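You operate a simulated robot arm through the tools that you are given. There is no shell and no other tool. Be economical: measure what you need, move in short steps, check, and stop when the job is done.

Carry out the task below with a simulated robot arm. There is one attempt and no reset: what you move stays moved.

TASK
The domes are too low. Set the yellow card's depth, strike again, pull the platen out and switch off.
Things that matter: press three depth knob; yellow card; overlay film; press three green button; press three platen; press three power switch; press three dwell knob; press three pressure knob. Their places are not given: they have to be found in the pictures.

It is judged by the outcome, as a careful person would: the job done as asked, and still so three seconds after it is handed in. It fails if anything else is knocked over, pushed out of place, dropped, spilled or broken.

THE ROBOT
A 7-joint arm with a two-finger parallel gripper, fixed in place. Base frame: the origin is at the foot of the arm, x ahead of it, y to its left, z up. Lengths are in m, angles in degrees, forces in N, time in s.
Its first joint turns from -66.0 to 66.0 degrees. Payload 1.57 kg.
Tool frame: the origin (TCP) lies between the finger pads and is the grasp point; the fingertips stand 0.03 m ahead of it; z points along the fingers, y is the line along which they close. The gripper opens to 0.11 m. The fingers are 0.024 m wide and 0.012 m thick; the gripper's body (0.048 by 0.112 m) begins 0.078 m behind the TCP.
Orientation is told as [roll, pitch, yaw] about the base's x, y, z axes, in that order, counted from this pose: with the fingers straight down and closing along the base's y, the tool's x points along the base's -x, its y along +y and its z along -z.

THE INTERFACE
- The arm moves only by the tool move_arm. Its argument "commands" is a list that holds one entry, the list of rows, each a list of 7 numbers: the shift along the tool's x, y, z in units of 100 mm (1.0 is 100 mm), then the turn, a rotation vector about the tool's x, y, z in units of 180 degrees (1.0 is 180 degrees), then the gripper command, from -1 (shut) to 1 (fully open), values between in proportion. In form: [[[tx, ty, tz, ax, ay, az, hand], ...]]. A call has 1 to 12 rows; each row is the pose to reach, as a shift and turn from the pose commanded when the call began, along the tool's axes at that moment. A call with a number of a shift or a turn outside -1 to 1 is refused whole. A row lasts 0.2 s, in which the tool goes at most 0.05 m and 8.6 degrees; a call with a longer step from one row to the next is refused whole, and so is a gripper value outside its range. A pose out of reach is approached as far as the arm can. The call stops where the force on the tool passes 90 N (or 10 N more than at its start, if that is more) or the arm is blocked; 0.2 s more then pass. The fingers move at their own pace (about 0.108 m/s each) and stop on an object; they squeeze with about 37 N. The grip force told is the motor's: it shows also when the fingers shut on nothing. Time passes only in rows, and 0.2 s behind the last, so rows that repeat a pose let the fingers close. It gives the time, the measured TCP pose, the force on the tool (base axes), the opening and the grip force at its end, in the units of the frame above (readings bear some noise), and new pictures: "views" is both (left out), scene, wrist or none.
- Cameras (640 x 400 px; columns grow to the right, rows downward): "scene" is fixed at [0.165, -0.3885, 1.4072]; the picture's right is [0.80, -0.60, 0.00], its down [-0.32, -0.43, -0.85] and it looks along [0.51, 0.68, -0.53] (base axes); focal length 350 px, centre (320, 200). "wrist" rides on the gripper at [-0.036, 0, -0.08] in the tool frame; the picture's right is [0.00, -1.00, 0.00], its down [0.97, 0.00, -0.24] and it looks along [0.24, 0.00, 0.97] (tool axes); focal length 218 px, centre (320, 200).
- locate(camera, pixels): for up to 12 pixels [column, row] of the newest picture of that camera ("zoom" is the newest enlarged one), the place [x, y, z] in the base frame of the surface seen there, good to about 0.002 m. No time passes.
- inspect(camera, box): a new picture of the part [left, top, right, bottom] of that camera's present view, enlarged. No time passes.
- sign_off(): hands the job in; it is judged then, once.

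Work in short steps. Measure before you move; look again where a grasp or a placing could have gone wrong, and mend it. You have 80 turns and 120 pictures in all, the two below and enlarged ones among them. Open the gripper and draw the arm clear of the work before you hand the job in, unless the task says otherwise; then end with one line.

The tools are called after "Call:" as name(argument=value, ...) on one line, values as JSON. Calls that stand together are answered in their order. move_arm: Moves the arm, as the interface text tells. Its arguments: {"type":"object","properties":{"commands":{"type":"array","items":{"type":"array","items":{"type":"array","items":{"type":"number"}}}},"views":{"type":"string","enum":["both","scene","wrist","none"]}},"required":["commands"]} The other tools are called the same way: locate (camera, pixels) gives the place of the surface under pixels of a picture; inspect (camera, box) takes an enlarged picture of a part of a camera's view; sign_off () hands the job in.

At the start:

```text
time: 0.0
eef_pos: [0.4537, 0.0799, 1.1684]
tool_rot: [0.0, 0.0, 0.0]
contact_force: [0.1, -0.3, 0.0]
finger_gap: 0.11
gripper_force: 0.0
```

scene: 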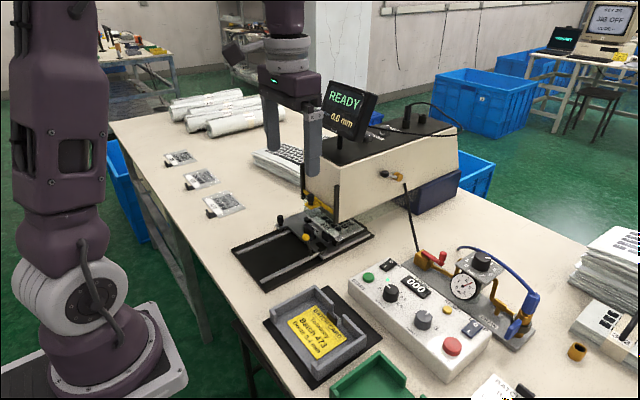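
wrist: 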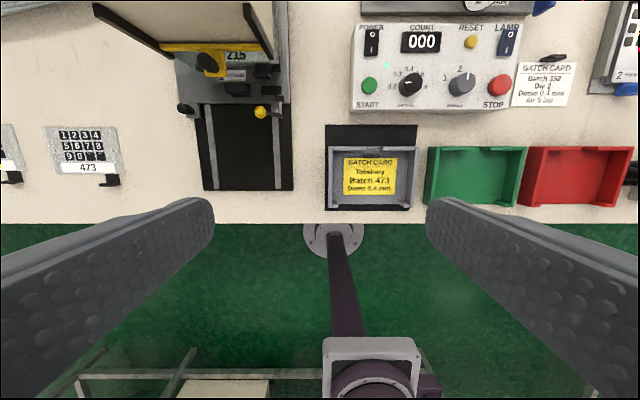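

Let me look closely at the control panel, the yellow card and the press.

Call:
inspect(camera="wrist", box=[340, 0, 600, 120])

Call:
inspect(camera="scene", box=[220, 70, 480, 300])

Call:
inspect(camera="scene", box=[260, 240, 560, 400])

Call:
inspect(camera="wrist", box=[320, 120, 440, 215])

```text
2.46 times, centred on (470, 60) of wrist
```

zoom: 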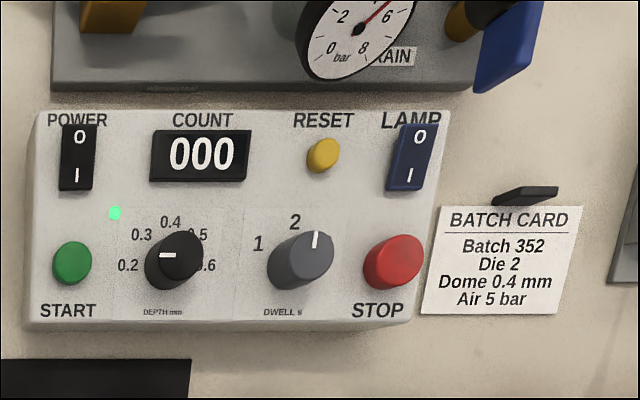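

```text
1.74 times, centred on (350, 185) of scene
```

zoom: 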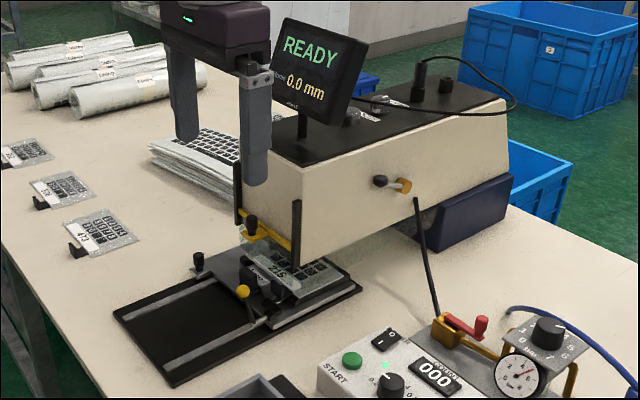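

```text
2.13 times, centred on (410, 320) of scene
```

zoom: 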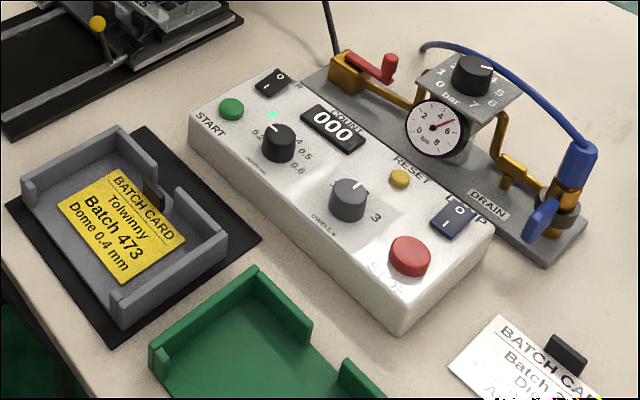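

```text
4.21 times, centred on (380, 168) of wrist
```

zoom: 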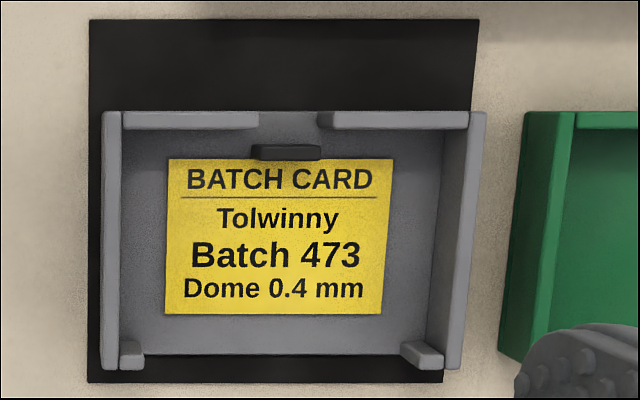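

The card reads 0.4 mm. Now I'll look at the display, the press mouth and the films.

Call:
inspect(camera="scene", box=[320, 75, 390, 140])

Call:
inspect(camera="wrist", box=[160, 0, 320, 200])

Call:
inspect(camera="scene", box=[270, 190, 380, 280])

Call:
locate(camera="scene", pixels=[[368, 277], [390, 293], [423, 320], [386, 265], [306, 237], [357, 290], [464, 375], [254, 262], [382, 264], [391, 265]])

```text
6.15 times, centred on (355, 108) of scene
```

zoom: 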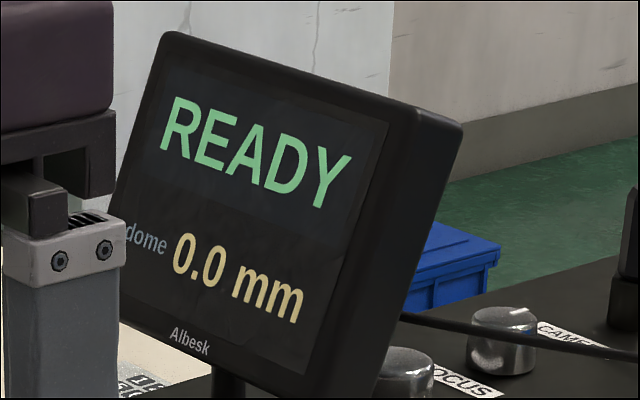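

```text
2.00 times, centred on (240, 100) of wrist
```

zoom: 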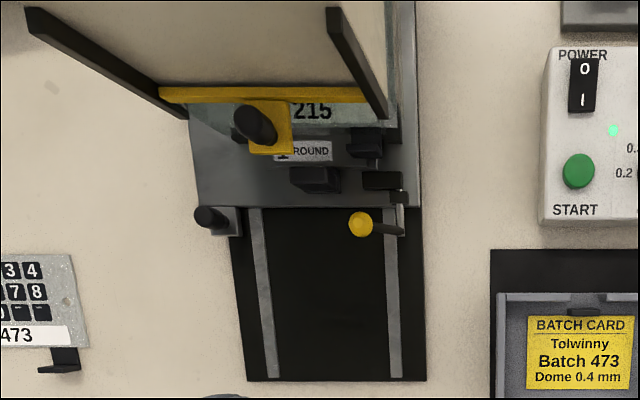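

```text
4.44 times, centred on (325, 235) of scene
```

zoom: 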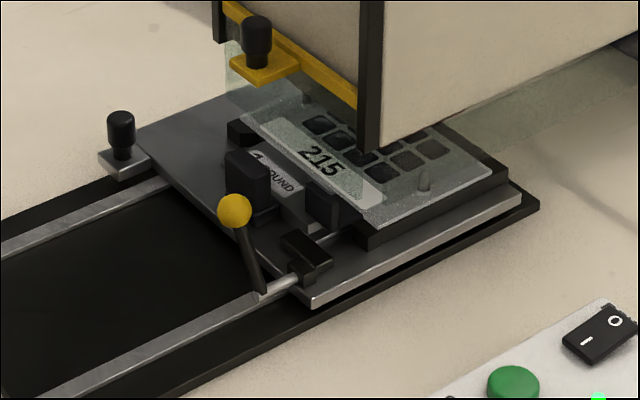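

```text
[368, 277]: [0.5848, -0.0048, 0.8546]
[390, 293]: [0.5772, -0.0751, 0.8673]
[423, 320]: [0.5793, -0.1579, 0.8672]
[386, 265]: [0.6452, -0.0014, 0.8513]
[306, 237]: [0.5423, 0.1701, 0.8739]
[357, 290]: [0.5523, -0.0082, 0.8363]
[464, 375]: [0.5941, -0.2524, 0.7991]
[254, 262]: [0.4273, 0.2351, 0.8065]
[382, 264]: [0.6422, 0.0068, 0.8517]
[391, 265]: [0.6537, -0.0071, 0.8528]
```

Call:
locate(camera="scene", pixels=[[345, 108], [330, 80], [378, 95], [330, 200], [480, 257], [395, 176], [436, 257], [320, 192], [250, 220], [306, 185], [338, 190]])

Call:
move_arm(commands=[[[-0.25, -0.35, 0, 0, 0, 0, 1], [-0.5, -0.7, 0, 0, 0, 0, 0], [-0.75, -1.0, 0, 0, 0, 0, -1], [-0.75, -1.0, 0, 0, 0, 0, -1], [-0.75, -1.0, 0, 0, 0, 0, -1]]], views="wrist")

```text
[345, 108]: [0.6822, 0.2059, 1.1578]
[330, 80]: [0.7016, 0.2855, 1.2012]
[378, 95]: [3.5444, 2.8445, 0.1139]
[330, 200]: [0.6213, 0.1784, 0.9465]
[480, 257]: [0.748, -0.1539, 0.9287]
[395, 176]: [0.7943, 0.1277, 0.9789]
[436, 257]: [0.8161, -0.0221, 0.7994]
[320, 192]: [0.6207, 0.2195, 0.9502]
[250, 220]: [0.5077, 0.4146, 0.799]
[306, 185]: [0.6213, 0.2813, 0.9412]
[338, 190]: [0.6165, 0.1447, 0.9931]
```

```text
time: 1.2
eef_pos: [0.5275, -0.0192, 1.1707]
tool_rot: [0.0, 0.0, 0.1]
contact_force: [-0.3, -0.5, 0.4]
finger_gap: 0.0004
gripper_force: 21.2
```

wrist: 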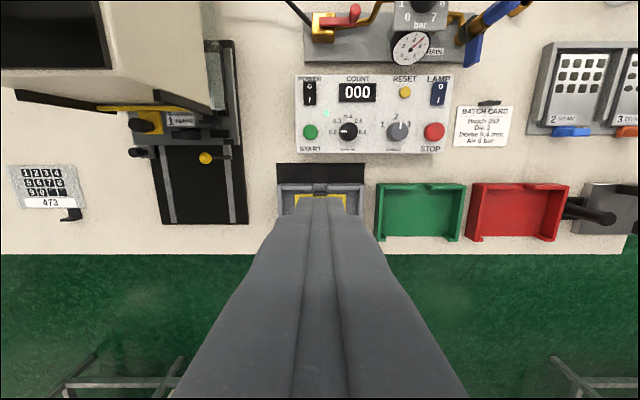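

Call:
inspect(camera="wrist", box=[290, 65, 460, 165])

Call:
inspect(camera="wrist", box=[120, 90, 260, 230])

Call:
inspect(camera="scene", box=[150, 140, 260, 220])

```text
3.76 times, centred on (375, 115) of wrist
```

zoom: 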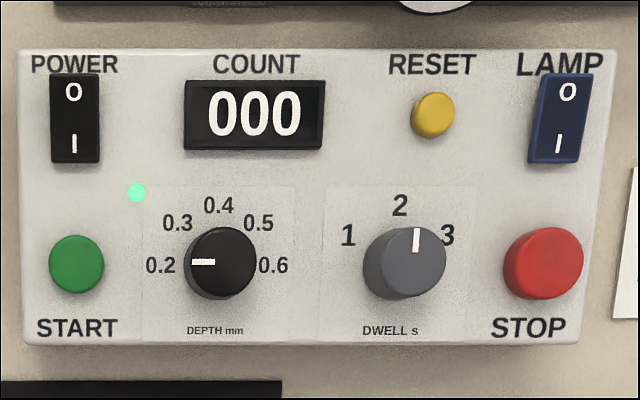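

```text
2.86 times, centred on (190, 160) of wrist
```

zoom: 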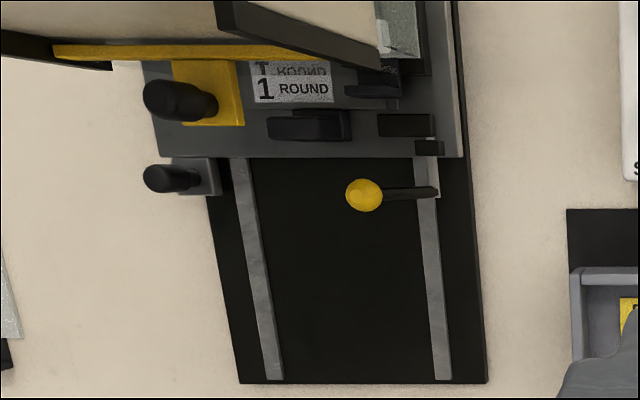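

```text
5.00 times, centred on (205, 180) of scene
```

zoom: 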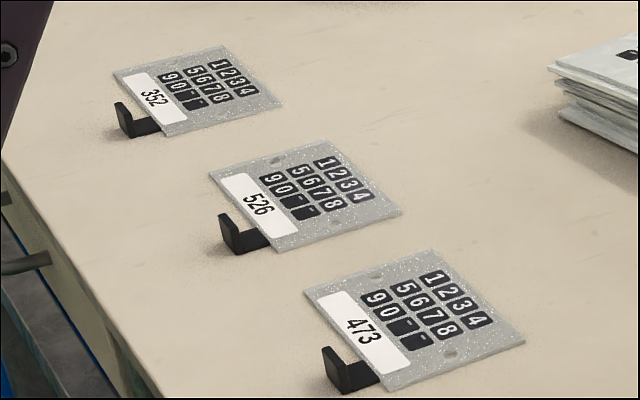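

Call:
locate(camera="wrist", pixels=[[348, 131], [353, 131], [310, 131], [309, 88], [309, 97], [397, 131], [341, 131], [357, 131], [310, 155], [297, 115], [290, 162], [329, 100]])

Call:
inspect(camera="wrist", box=[325, 110, 375, 150])

```text
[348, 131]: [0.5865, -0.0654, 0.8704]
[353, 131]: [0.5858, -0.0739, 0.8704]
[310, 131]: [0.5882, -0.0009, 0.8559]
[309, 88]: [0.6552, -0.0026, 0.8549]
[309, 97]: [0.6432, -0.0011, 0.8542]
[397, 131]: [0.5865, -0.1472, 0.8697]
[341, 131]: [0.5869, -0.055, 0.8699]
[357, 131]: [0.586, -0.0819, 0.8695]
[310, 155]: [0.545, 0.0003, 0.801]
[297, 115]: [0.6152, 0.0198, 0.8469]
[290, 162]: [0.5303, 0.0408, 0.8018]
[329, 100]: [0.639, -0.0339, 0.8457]
```

```text
10.00 times, centred on (350, 130) of wrist
```

zoom: 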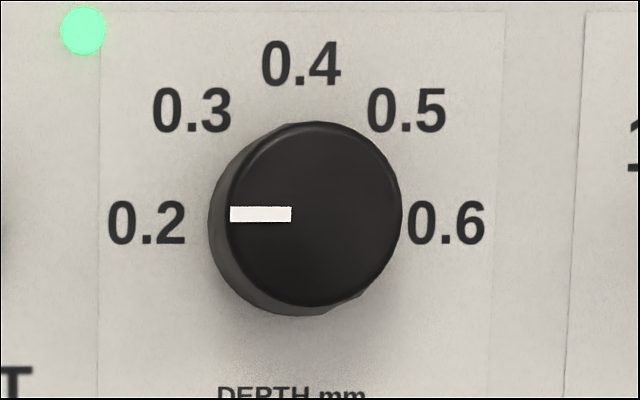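

The depth knob's centre is about (0.586, -0.068), with its top at z 0.870, and it points at 0.2. I'll approach at +45° yaw with a partial opening, so that a 90° clockwise turn ends at 0.4.

Call:
move_arm(commands=[[[-0.1, -0.1, 0.17, 0, 0, -0.045, -0.1], [-0.2, -0.2, 0.34, 0, 0, -0.09, 0.1], [-0.3, -0.3, 0.51, 0, 0, -0.135, 0.1], [-0.4, -0.4, 0.68, 0, 0, -0.18, 0.1], [-0.5, -0.45, 0.85, 0, 0, -0.225, 0.1], [-0.573, -0.479, 1.0, 0, 0, -0.25, 0.1], [-0.573, -0.479, 1.0, 0, 0, -0.25, 0.1], [-0.573, -0.479, 1.0, 0, 0, -0.25, 0.1]]], views="both")

```text
time: 3.0
eef_pos: [0.5838, -0.0688, 1.0678]
tool_rot: [0.1, -0.1, 45.0]
contact_force: [0.6, -0.3, -0.2]
finger_gap: 0.0606
gripper_force: 0.1
```

scene: 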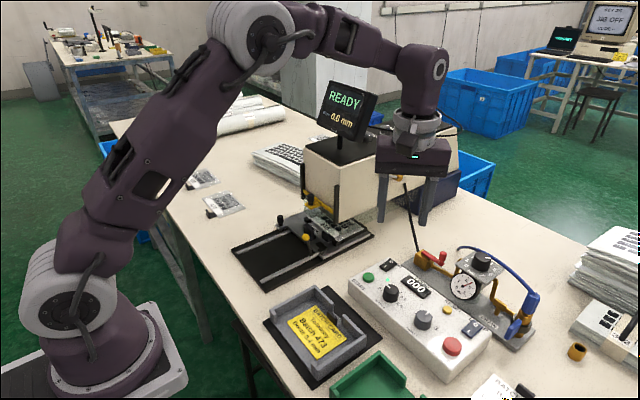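
wrist: 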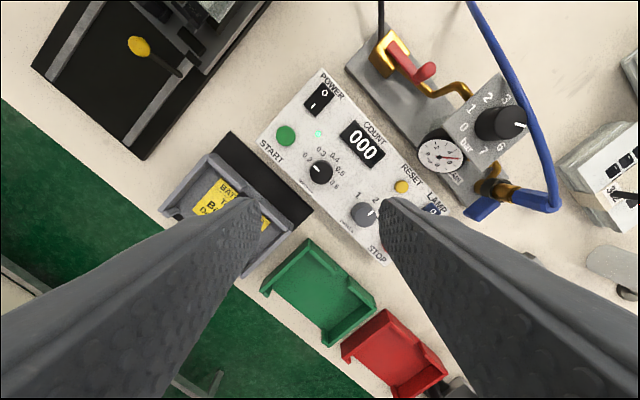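

Call:
move_arm(commands=[[[0, 0, 0.4, 0, 0, 0, 0.1], [0, 0, 0.8, 0, 0, 0, 0.1], [0, 0, 1.0, 0, 0, 0, 0.1]]], views="both")

```text
time: 3.8
eef_pos: [0.5853, -0.067, 0.9686]
tool_rot: [0.0, 0.0, 45.1]
contact_force: [0.2, 0.8, -0.2]
finger_gap: 0.0603
gripper_force: 0.1
```

scene: 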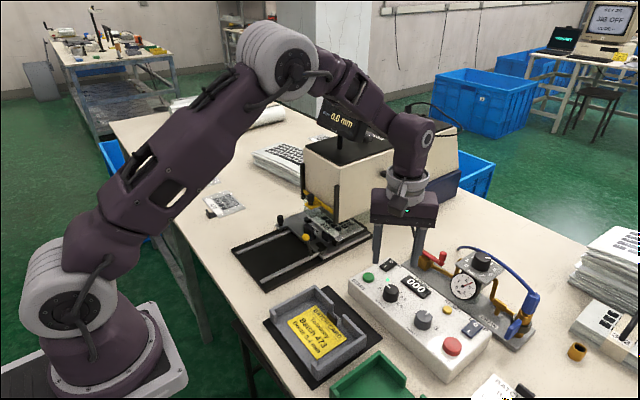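
wrist: 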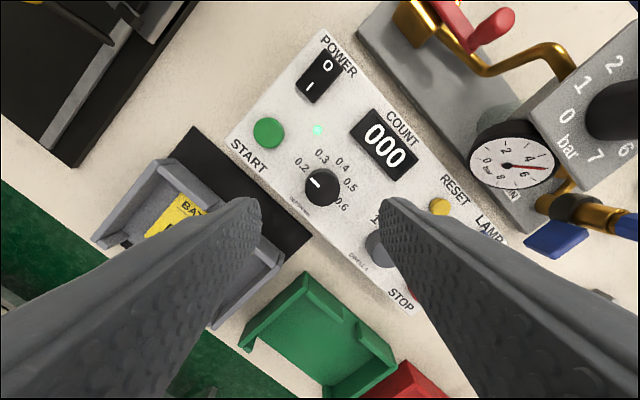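

Call:
move_arm(commands=[[[0, 0, 0.3, 0, 0, 0, -0.2], [0, 0, 0.6, 0, 0, 0, -0.2], [0, 0, 0.8, 0, 0, 0, -0.2], [0, 0, 0.87, 0, 0, 0, -0.2]]], views="both")

```text
time: 4.8
eef_pos: [0.5851, -0.0675, 0.8815]
tool_rot: [0.0, -0.1, 45.0]
contact_force: [0.5, 0.5, -0.4]
finger_gap: 0.0441
gripper_force: 0.2
```

scene: 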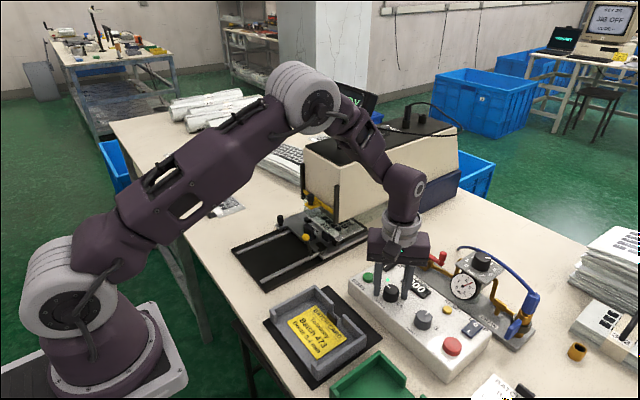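
wrist: 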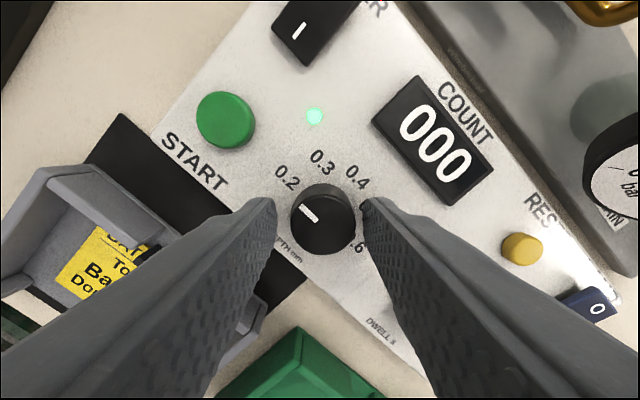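

The knob sits between the fingers, so I'll close on it.

Call:
move_arm(commands=[[[0, 0, 0, 0, 0, 0, -0.4], [0, 0, 0, 0, 0, 0, -1], [0, 0, 0, 0, 0, 0, -1], [0, 0, 0, 0, 0, 0, -1]]], views="wrist")

```text
time: 5.8
eef_pos: [0.5861, -0.0683, 0.8804]
tool_rot: [0.0, 0.0, 45.0]
contact_force: [13.1, -10.8, -10.2]
finger_gap: 0.0307
gripper_force: 39.3
```

wrist: 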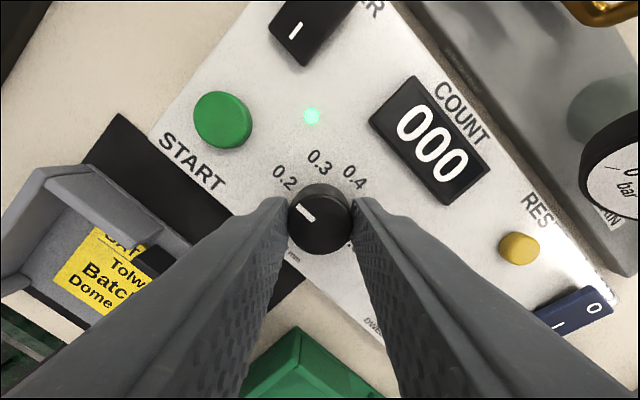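

Gripped. I'll turn 90° clockwise.

Call:
move_arm(commands=[[[0, 0, 0, 0, 0, 0.045, -1], [0, 0, 0, 0, 0, 0.09, -1], [0, 0, 0, 0, 0, 0.135, -1], [0, 0, 0, 0, 0, 0.18, -1], [0, 0, 0, 0, 0, 0.225, -1], [0, 0, 0, 0, 0, 0.27, -1], [0, 0, 0, 0, 0, 0.315, -1], [0, 0, 0, 0, 0, 0.36, -1], [0, 0, 0, 0, 0, 0.405, -1], [0, 0, 0, 0, 0, 0.45, -1], [0, 0, 0, 0, 0, 0.49, -1], [0, 0, 0, 0, 0, 0.5, -1]]], views="wrist")

```text
time: 8.4
eef_pos: [0.5849, -0.0665, 0.8811]
tool_rot: [0.0, 0.0, -45.1]
contact_force: [15.5, -0.7, -0.8]
finger_gap: 0.0308
gripper_force: 40.0
```

wrist: 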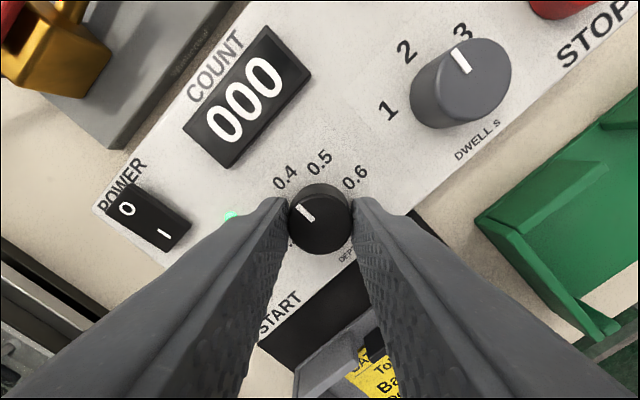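

It points at 0.4. I'll open slightly and lift straight up.

Call:
move_arm(commands=[[[0, 0, 0, 0, 0, 0, -0.2], [0, 0, 0, 0, 0, 0, -0.2], [0, 0, 0, 0, 0, 0, -0.2], [0, 0, -0.3, 0, 0, 0, -0.2], [0, 0, -0.7, 0, 0, 0, -0.2], [0, 0, -1.0, 0, 0, 0, -0.2], [0, 0, -1.0, 0, 0, 0, -1], [0, 0, -1.0, 0, 0, 0, -1]]], views="both")

Call:
inspect(camera="wrist", box=[200, 80, 440, 230])

```text
time: 10.2
eef_pos: [0.5856, -0.068, 0.981]
tool_rot: [0.0, -0.1, -45.0]
contact_force: [-0.3, -0.4, 0.4]
finger_gap: 0.0
gripper_force: 21.2
```

scene: 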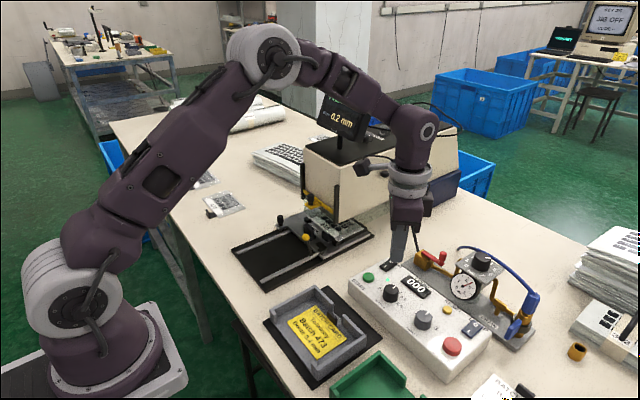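
wrist: 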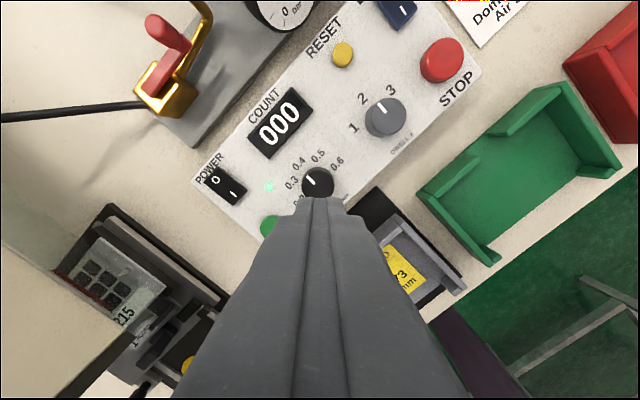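

```text
2.67 times, centred on (320, 155) of wrist
```

zoom: 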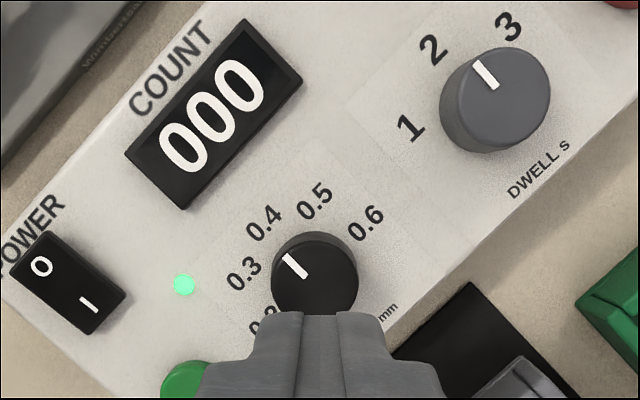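

Call:
inspect(camera="scene", box=[310, 75, 400, 145])

Call:
inspect(camera="wrist", box=[50, 200, 230, 390])

```text
5.71 times, centred on (355, 110) of scene
```

zoom: 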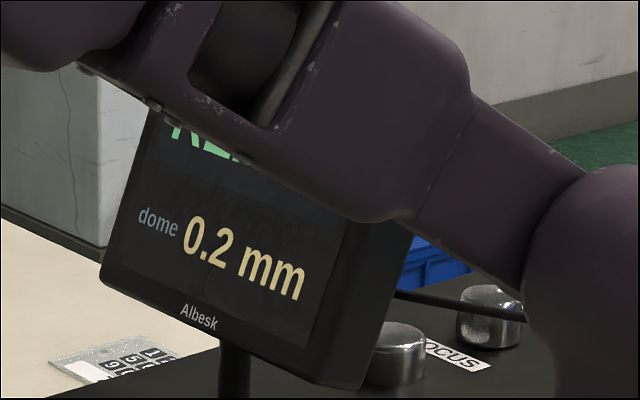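

```text
2.11 times, centred on (140, 295) of wrist
```

zoom: 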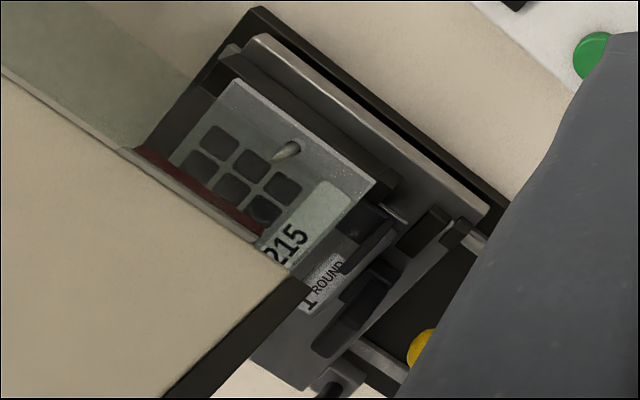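

Knob set at 0.4. Next I'll position the closed fingers above START at (0.588, -0.001).

Call:
move_arm(commands=[[[0.08, 0.08, 0, 0, 0, -0.045, -1], [0.16, 0.17, 0, 0, 0, -0.09, -1], [0.24, 0.25, 0, 0, 0, -0.135, -1], [0.32, 0.34, 0, 0, 0, -0.18, -1], [0.4, 0.42, 0.1, 0, 0, -0.225, -1], [0.46, 0.488, 0.3, 0, 0, -0.25, -1], [0.46, 0.488, 0.6, 0, 0, -0.25, -1], [0.46, 0.488, 0.75, 0, 0, -0.25, -1]]], views="both")

```text
time: 12.0
eef_pos: [0.5881, 0.0003, 0.9055]
tool_rot: [0.0, 0.0, 0.2]
contact_force: [-0.5, -0.6, 0.3]
finger_gap: 0.0
gripper_force: 21.1
```

scene: 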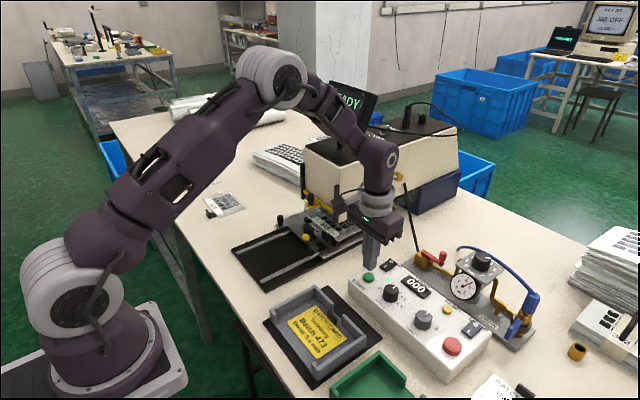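
wrist: 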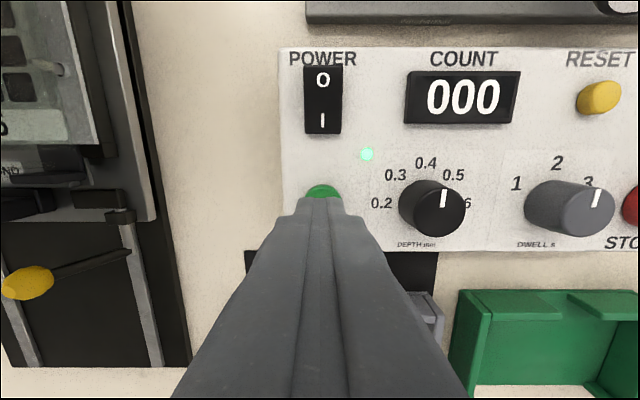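

Call:
move_arm(commands=[[[0, 0, 0.15, 0, 0, 0, -1], [0, 0, 0.2, 0, 0, 0, -1], [0, 0, 0.23, 0, 0, 0, -1], [0, 0, 0.25, 0, 0, 0, -1]]], views="both")

```text
time: 13.0
eef_pos: [0.589, -0.0012, 0.8801]
tool_rot: [0.0, -0.1, 0.0]
contact_force: [0.2, -1.0, 4.1]
finger_gap: 0.0
gripper_force: 20.9
```

scene: 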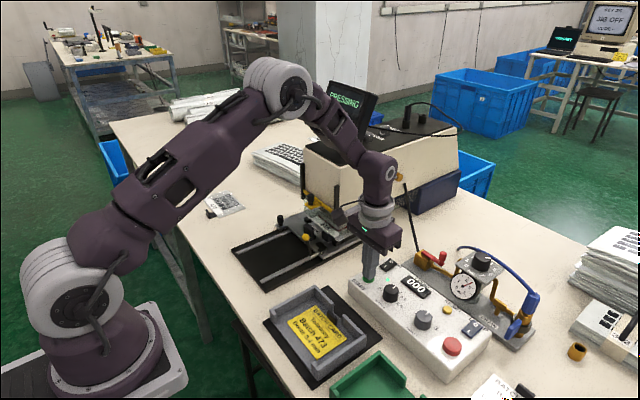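
wrist: 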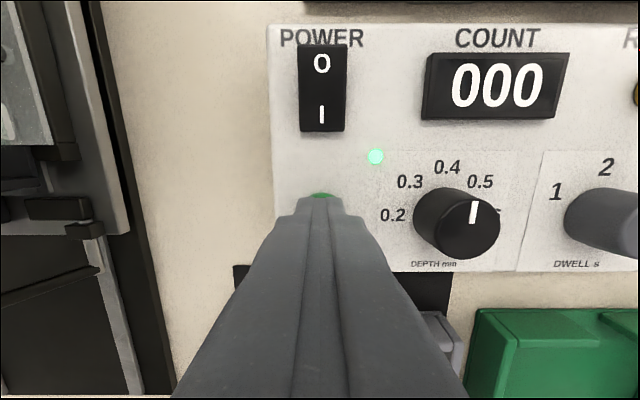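

It shows PRESSING. I'll lift off and wait for the dwell to finish.

Call:
move_arm(commands=[[[0, 0, -0.3, 0, 0, 0, -1], [0, 0, -0.7, 0, 0, 0, -1], [0, 0, -1, 0, 0, 0, -1], [0, 0, -1, 0, 0, 0, -1], [0, 0, -1, 0, 0, 0, -1], [0, 0, -1, 0, 0, 0, -1], [0, 0, -1, 0, 0, 0, -1], [0, 0, -1, 0, 0, 0, -1], [0, 0, -1, 0, 0, 0, -1], [0, 0, -1, 0, 0, 0, -1], [0, 0, -1, 0, 0, 0, -1], [0, 0, -1, 0, 0, 0, -1]]], views="none")

Call:
move_arm(commands=[[[0.4, -0.3, -0.4, 0, 0, 0, -1], [0.8, -0.6, -0.7, 0, 0, 0, -1], [1, -0.6, -1, 0, 0, 0, -1], [1, -0.6, -1, 0, 0, 0, -1], [1, -0.6, -1, 0, 0, 0, -1], [1, -0.6, -1, 0, 0, 0, -1], [1, -0.6, -1, 0, 0, 0, -1], [1, -0.6, -1, 0, 0, 0, -1]]], views="both")

Call:
inspect(camera="scene", box=[310, 75, 400, 145])

Call:
inspect(camera="scene", box=[270, 180, 440, 310])

```text
time: 15.6
eef_pos: [0.5891, -0.0018, 0.9809]
tool_rot: [0.1, 0.0, 0.0]
contact_force: [0.5, 0.1, 0.3]
finger_gap: 0.0
gripper_force: 21.1
```

```text
refused: row 1 steps farther than a row can; nothing moved
```

```text
5.71 times, centred on (355, 110) of scene
```

zoom: 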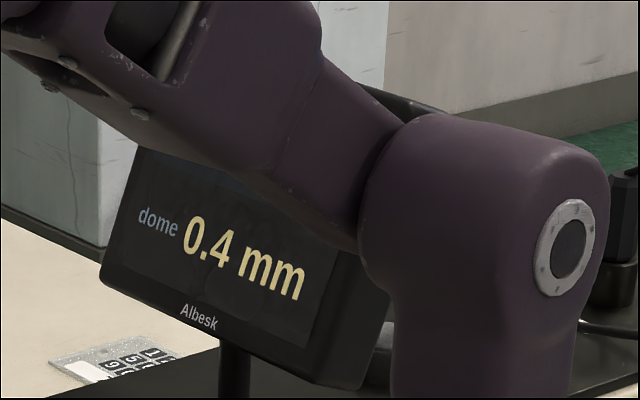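

```text
3.08 times, centred on (355, 245) of scene
```

zoom: 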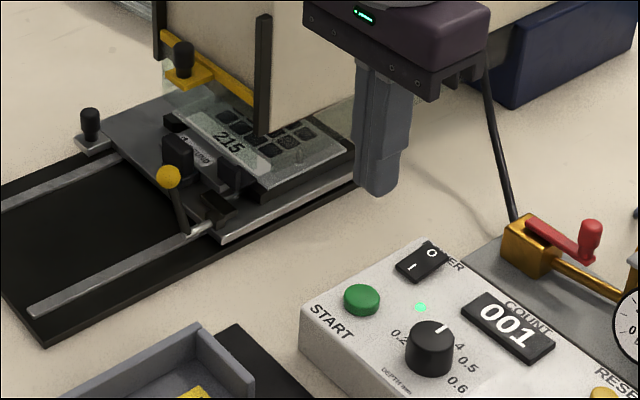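

Dome 0.4 mm and count 001. Next I'll back away and move over the platen slide for a closer look at the latch and handles.

Call:
move_arm(commands=[[[0.4, 0, 0, 0, 0, 0, -1], [0.8, 0, 0, 0, 0, 0, -1], [1, 0.2, -0.3, 0, 0, 0, -1], [1, 0.6, -0.5, 0, 0, 0, -1], [1, 1, -0.5, 0, 0, 0, -1], [1, 1, -0.5, 0, 0, 0, -1]]], views="none")

Call:
move_arm(commands=[[[0.3, 0.2, 0, 0, -0.04, 0, -1], [0.5, 0.4, 0, 0, -0.08, 0, -1], [0.8, 0.6, 0, 0, -0.12, 0, -1], [0.8, 0.6, 0, 0, -0.16, 0, -1], [0.8, 0.6, 0, 0, -0.16, 0, -1]]], views="both")

```text
time: 17.0
eef_pos: [0.4888, 0.1005, 1.0311]
tool_rot: [0.1, -0.1, 0.1]
contact_force: [-0.3, -0.5, -0.4]
finger_gap: 0.0
gripper_force: 21.3
```

```text
time: 18.2
eef_pos: [0.4303, 0.1544, 1.0407]
tool_rot: [0.0, -28.9, -0.3]
contact_force: [-0.2, 1.3, 0.0]
finger_gap: 0.0002
gripper_force: 21.3
out of reach, approached as far as the arm can: row 4, 5
```

scene: 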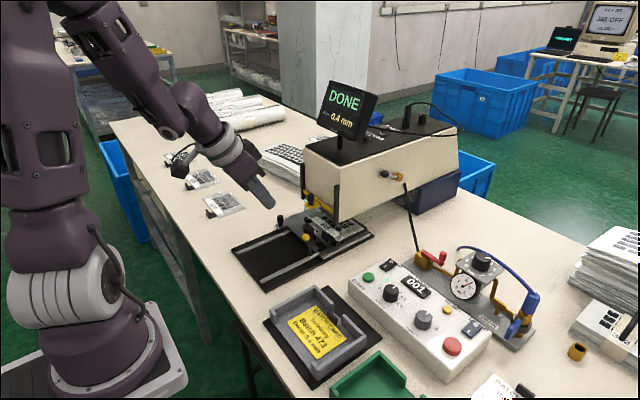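
wrist: 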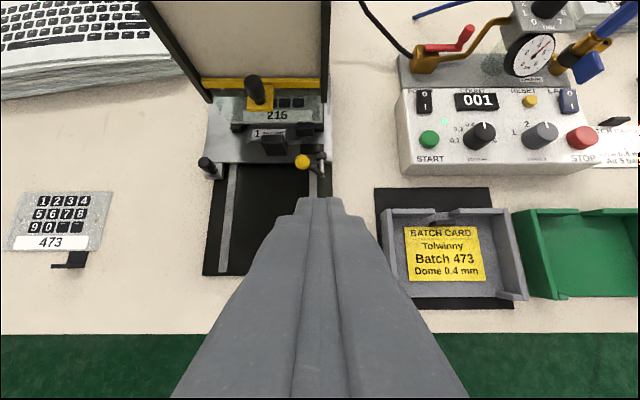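

DONE, 0.4 mm. I'll zoom in on the platen and measure its parts.

Call:
inspect(camera="wrist", box=[190, 60, 350, 210])

Call:
inspect(camera="scene", box=[270, 180, 390, 270])

Call:
locate(camera="scene", pixels=[[279, 219], [306, 237], [327, 204], [308, 196], [282, 228], [310, 250], [326, 229], [333, 235], [340, 232], [318, 251], [325, 223], [372, 237]])

Call:
locate(camera="wrist", pixels=[[205, 162], [302, 161], [273, 145], [305, 128], [252, 81], [262, 95], [311, 150], [322, 154], [275, 115], [210, 120], [325, 160], [265, 137]])

```text
2.67 times, centred on (270, 135) of wrist
```

zoom: 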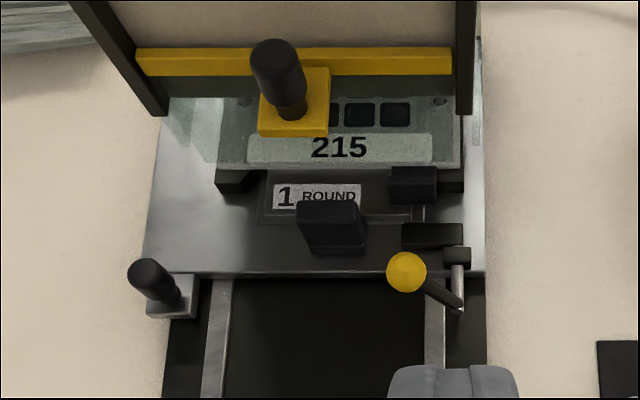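

```text
4.44 times, centred on (330, 225) of scene
```

zoom: 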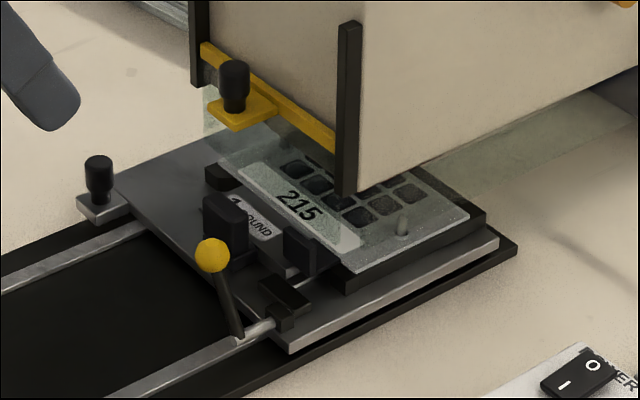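

```text
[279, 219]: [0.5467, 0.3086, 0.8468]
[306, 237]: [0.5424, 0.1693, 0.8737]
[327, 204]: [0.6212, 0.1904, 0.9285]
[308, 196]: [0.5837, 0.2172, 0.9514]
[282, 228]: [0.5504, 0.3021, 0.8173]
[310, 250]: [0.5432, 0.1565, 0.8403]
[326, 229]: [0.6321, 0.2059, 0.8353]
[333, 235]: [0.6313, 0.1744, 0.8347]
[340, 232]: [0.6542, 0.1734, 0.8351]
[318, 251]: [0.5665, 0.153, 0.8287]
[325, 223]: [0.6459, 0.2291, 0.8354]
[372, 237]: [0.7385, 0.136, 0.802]
```

```text
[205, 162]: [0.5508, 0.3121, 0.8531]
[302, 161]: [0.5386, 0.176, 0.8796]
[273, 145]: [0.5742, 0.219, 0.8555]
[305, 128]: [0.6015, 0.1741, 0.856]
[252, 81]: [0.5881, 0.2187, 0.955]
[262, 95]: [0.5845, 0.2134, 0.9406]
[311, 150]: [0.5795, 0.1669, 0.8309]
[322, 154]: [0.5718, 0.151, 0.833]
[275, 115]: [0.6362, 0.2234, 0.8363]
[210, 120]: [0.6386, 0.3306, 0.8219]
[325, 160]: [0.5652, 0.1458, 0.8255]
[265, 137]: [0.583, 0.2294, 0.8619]
```

Call:
inspect(camera="scene", box=[296, 185, 376, 245])

Call:
inspect(camera="wrist", box=[220, 75, 330, 145])

```text
6.67 times, centred on (336, 215) of scene
```

zoom: 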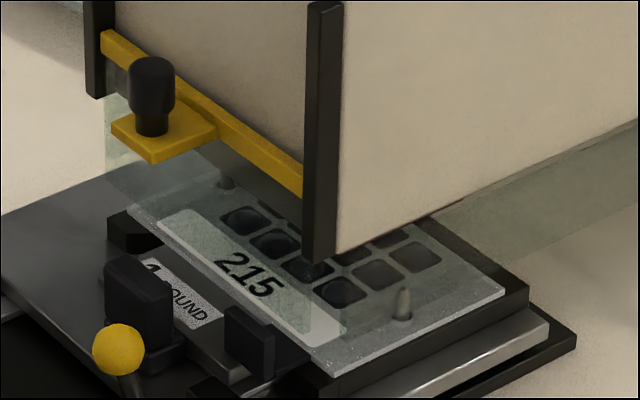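

```text
5.71 times, centred on (275, 110) of wrist
```

zoom: 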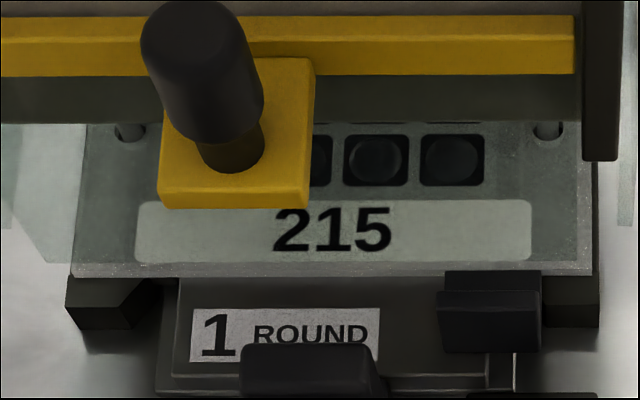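

The guard glass bottom is at about z 0.86, clear of the film at 0.836. The platen handle looks like the black post at the left front, near (0.55, 0.31). I'll move nearer with a slight tilt to measure it.

Call:
move_arm(commands=[[[-0.1, 0.3, 0.1, 0, 0.03, 0, -1], [-0.2, 0.6, 0.3, 0, 0.05, 0, -0.6], [-0.3, 0.9, 0.6, 0, 0.05, 0, -0.4], [-0.3, 1.0, 0.6, 0, 0.05, 0, -0.4], [-0.3, 1.0, 0.6, 0, 0.05, 0, -0.4]]], views="both")

```text
time: 19.4
eef_pos: [0.4851, 0.2519, 1.0033]
tool_rot: [0.0, -19.8, 0.0]
contact_force: [0.0, -0.1, 0.4]
finger_gap: 0.0327
gripper_force: 0.1
out of reach, approached as far as the arm can: row 1
```

scene: 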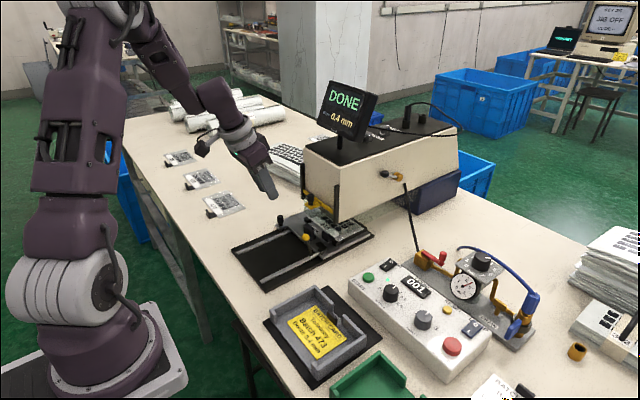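
wrist: 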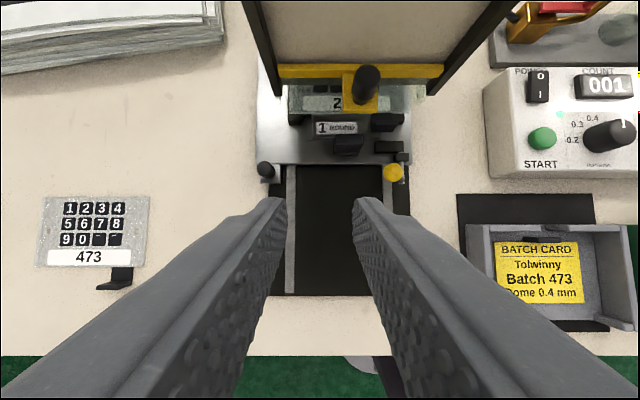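

Call:
inspect(camera="wrist", box=[240, 140, 320, 190])

Call:
locate(camera="wrist", pixels=[[265, 166], [260, 168], [271, 168], [265, 175], [275, 175], [262, 180], [290, 158], [287, 230], [245, 170]])

```text
8.00 times, centred on (280, 165) of wrist
```

zoom: 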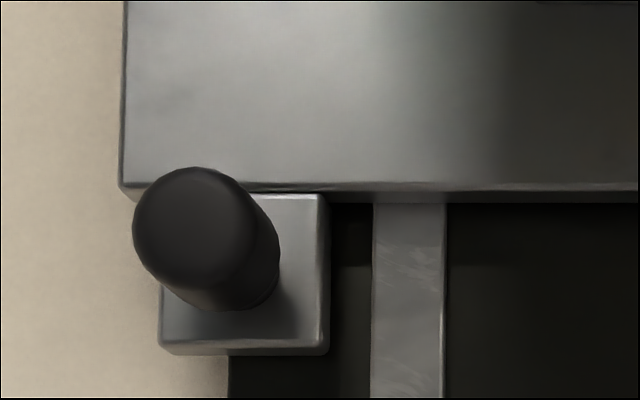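

```text
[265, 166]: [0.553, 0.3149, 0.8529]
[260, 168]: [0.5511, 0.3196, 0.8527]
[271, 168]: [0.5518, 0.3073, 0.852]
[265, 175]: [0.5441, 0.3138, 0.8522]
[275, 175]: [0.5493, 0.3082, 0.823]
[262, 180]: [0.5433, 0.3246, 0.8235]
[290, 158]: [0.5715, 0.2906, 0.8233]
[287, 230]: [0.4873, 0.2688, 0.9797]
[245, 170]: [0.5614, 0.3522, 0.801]
```

Call:
move_arm(commands=[[[-0.02, 0.2, 0.3, 0, 0, 0, -0.25], [-0.04, 0.4, 0.6, 0, 0, 0, -0.25], [-0.063, 0.635, 0.9, 0, 0, 0, -0.25], [-0.063, 0.635, 0.9, 0, 0, 0, -0.25]]], views="both")

```text
time: 20.4
eef_pos: [0.5192, 0.3171, 0.9217]
tool_rot: [0.0, -19.7, 0.0]
contact_force: [-0.1, 0.5, -0.4]
finger_gap: 0.0413
gripper_force: 0.0
```

scene: 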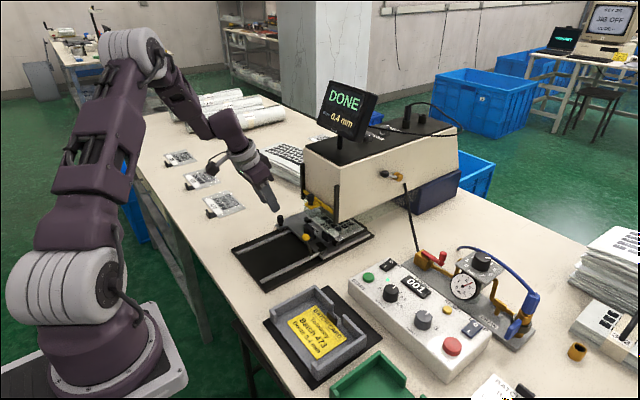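
wrist: 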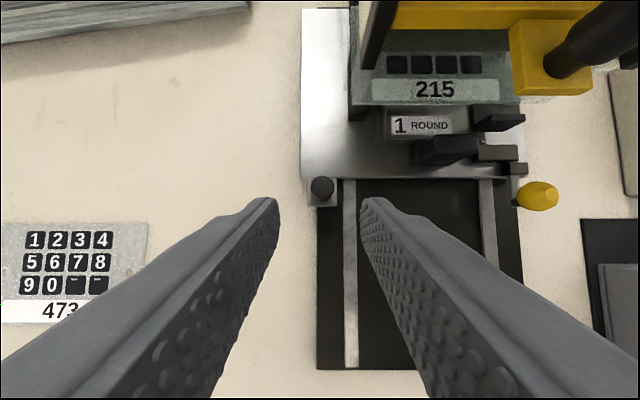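

Call:
move_arm(commands=[[[-0.02, -0.01, 0.3, 0, 0, 0, -0.25], [-0.02, -0.01, 0.55, 0, 0, 0, -0.25], [-0.02, -0.01, 0.65, 0, 0, 0, -0.25], [-0.02, -0.01, 0.65, 0, 0, 0, -0.25]]], views="both")

```text
time: 21.4
eef_pos: [0.5429, 0.3151, 0.8604]
tool_rot: [0.0, -19.7, 0.0]
contact_force: [-0.8, 0.3, 0.4]
finger_gap: 0.0412
gripper_force: 0.0
```

scene: 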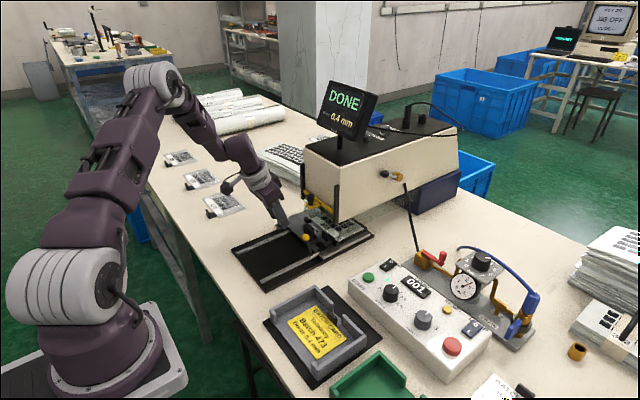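
wrist: 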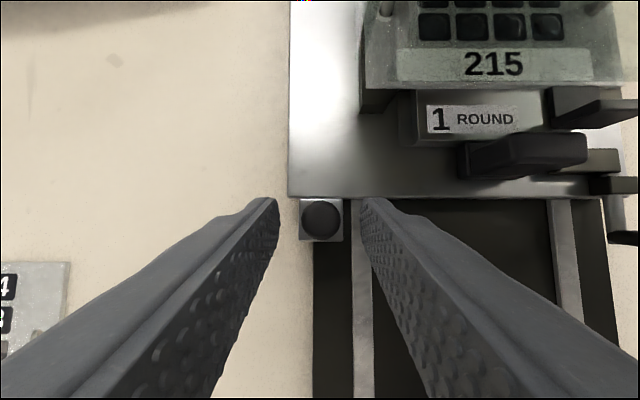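

The post is centred between the fingers. I'll close and try a small pull along base -x.

Call:
move_arm(commands=[[[0, 0, 0, 0, 0, 0, -0.6], [0, 0, 0, 0, 0, 0, -1], [0, 0, 0, 0, 0, 0, -1], [0, 0, 0, 0, 0, 0, -1], [0.094, 0, -0.034, 0, 0, 0, -1], [0.188, 0, -0.068, 0, 0, 0, -1]]], views="both")

```text
time: 22.8
eef_pos: [0.5237, 0.3163, 0.8596]
tool_rot: [0.0, -19.9, 0.0]
contact_force: [2.0, -5.9, 6.4]
finger_gap: 0.0177
gripper_force: 32.6
```

scene: 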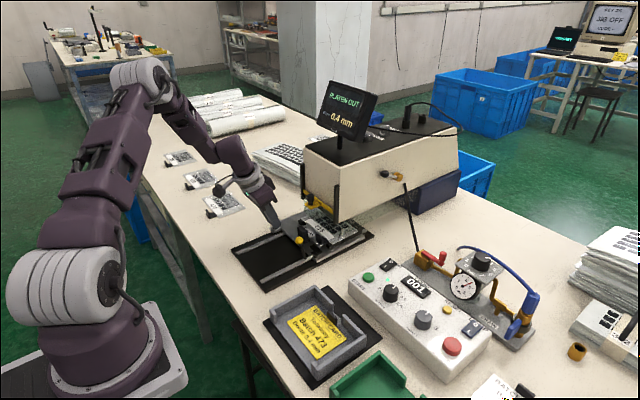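
wrist: 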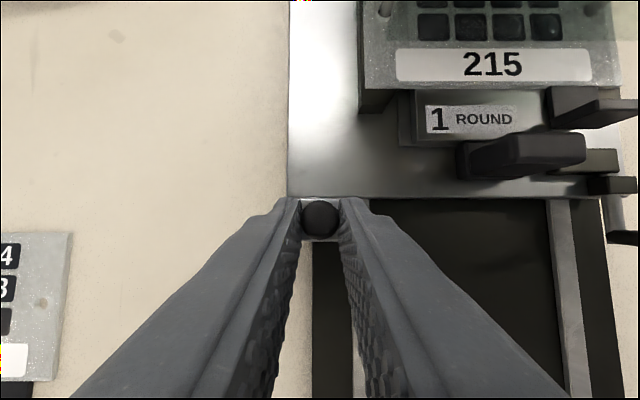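

The platen slides with little force, and the film passes under the glass. I'll keep pulling.

Call:
move_arm(commands=[[[0.141, 0, -0.051, 0, 0, 0, -1], [0.282, 0, -0.103, 0, 0, 0, -1], [0.423, 0, -0.154, 0, 0, 0, -1], [0.564, 0, -0.205, 0, 0, 0, -1]]], views="both")

```text
time: 23.8
eef_pos: [0.4637, 0.3156, 0.8604]
tool_rot: [0.0, -19.8, 0.0]
contact_force: [-0.1, -13.9, 15.5]
finger_gap: 0.0176
gripper_force: 32.8
```

scene: 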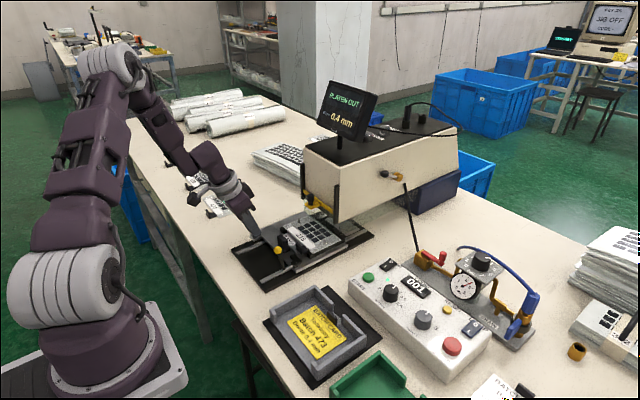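
wrist: 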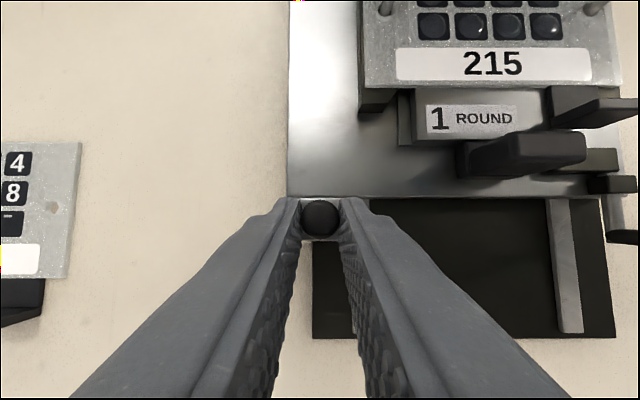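

Call:
move_arm(commands=[[[0.094, 0, -0.034, 0, 0, 0, -1], [0.188, 0, -0.068, 0, 0, 0, -1], [0.282, 0, -0.103, 0, 0, 0, -1], [0.376, 0, -0.137, 0, 0, 0, -1]]], views="both")

Call:
inspect(camera="scene", box=[220, 180, 390, 300])

```text
time: 24.8
eef_pos: [0.4259, 0.3147, 0.8588]
tool_rot: [-0.1, -19.9, -0.1]
contact_force: [2.4, -17.6, 20.4]
finger_gap: 0.0174
gripper_force: 32.1
out of reach, approached as far as the arm can: row 2
```

scene: 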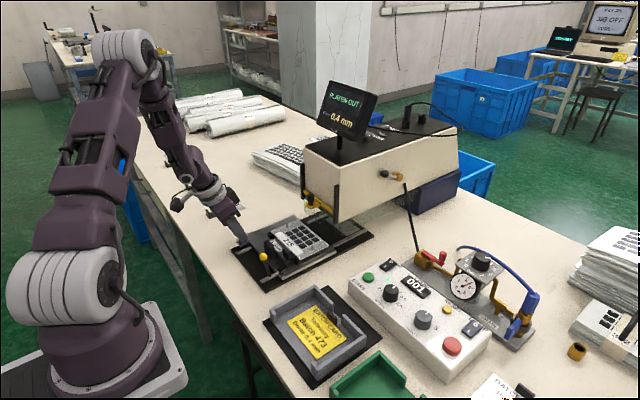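
wrist: 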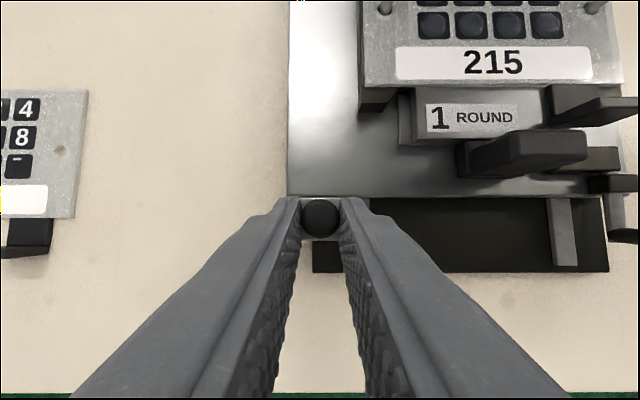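

```text
3.33 times, centred on (305, 240) of scene
```

zoom: 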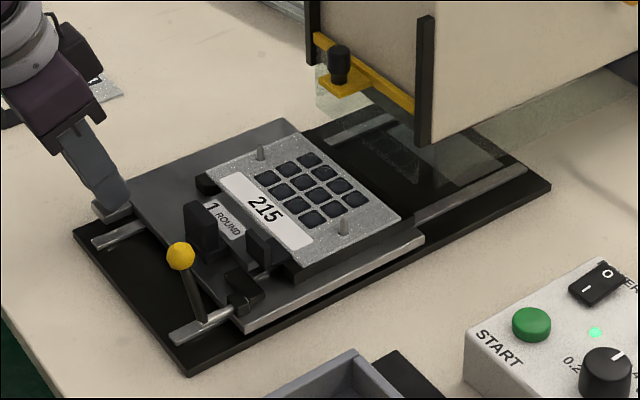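

The film is fully clear of the head. I'll try a little more to find the end stop.

Call:
move_arm(commands=[[[0.05, 0, -0.017, 0, 0, 0, -1], [0.1, 0, -0.034, 0, 0, 0, -1], [0.14, 0, -0.05, 0, 0, 0, -1], [0.14, 0, -0.05, 0, 0, 0, -1]]], views="wrist")

```text
time: 25.8
eef_pos: [0.4115, 0.3159, 0.8592]
tool_rot: [-0.1, -20.0, -0.1]
contact_force: [2.1, -19.2, 32.6]
finger_gap: 0.0173
gripper_force: 32.5
```

wrist: 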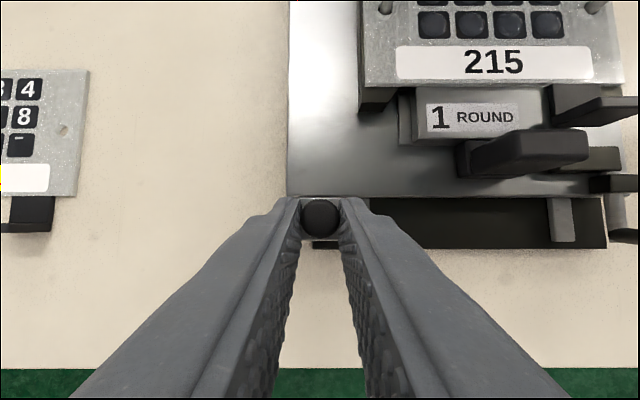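

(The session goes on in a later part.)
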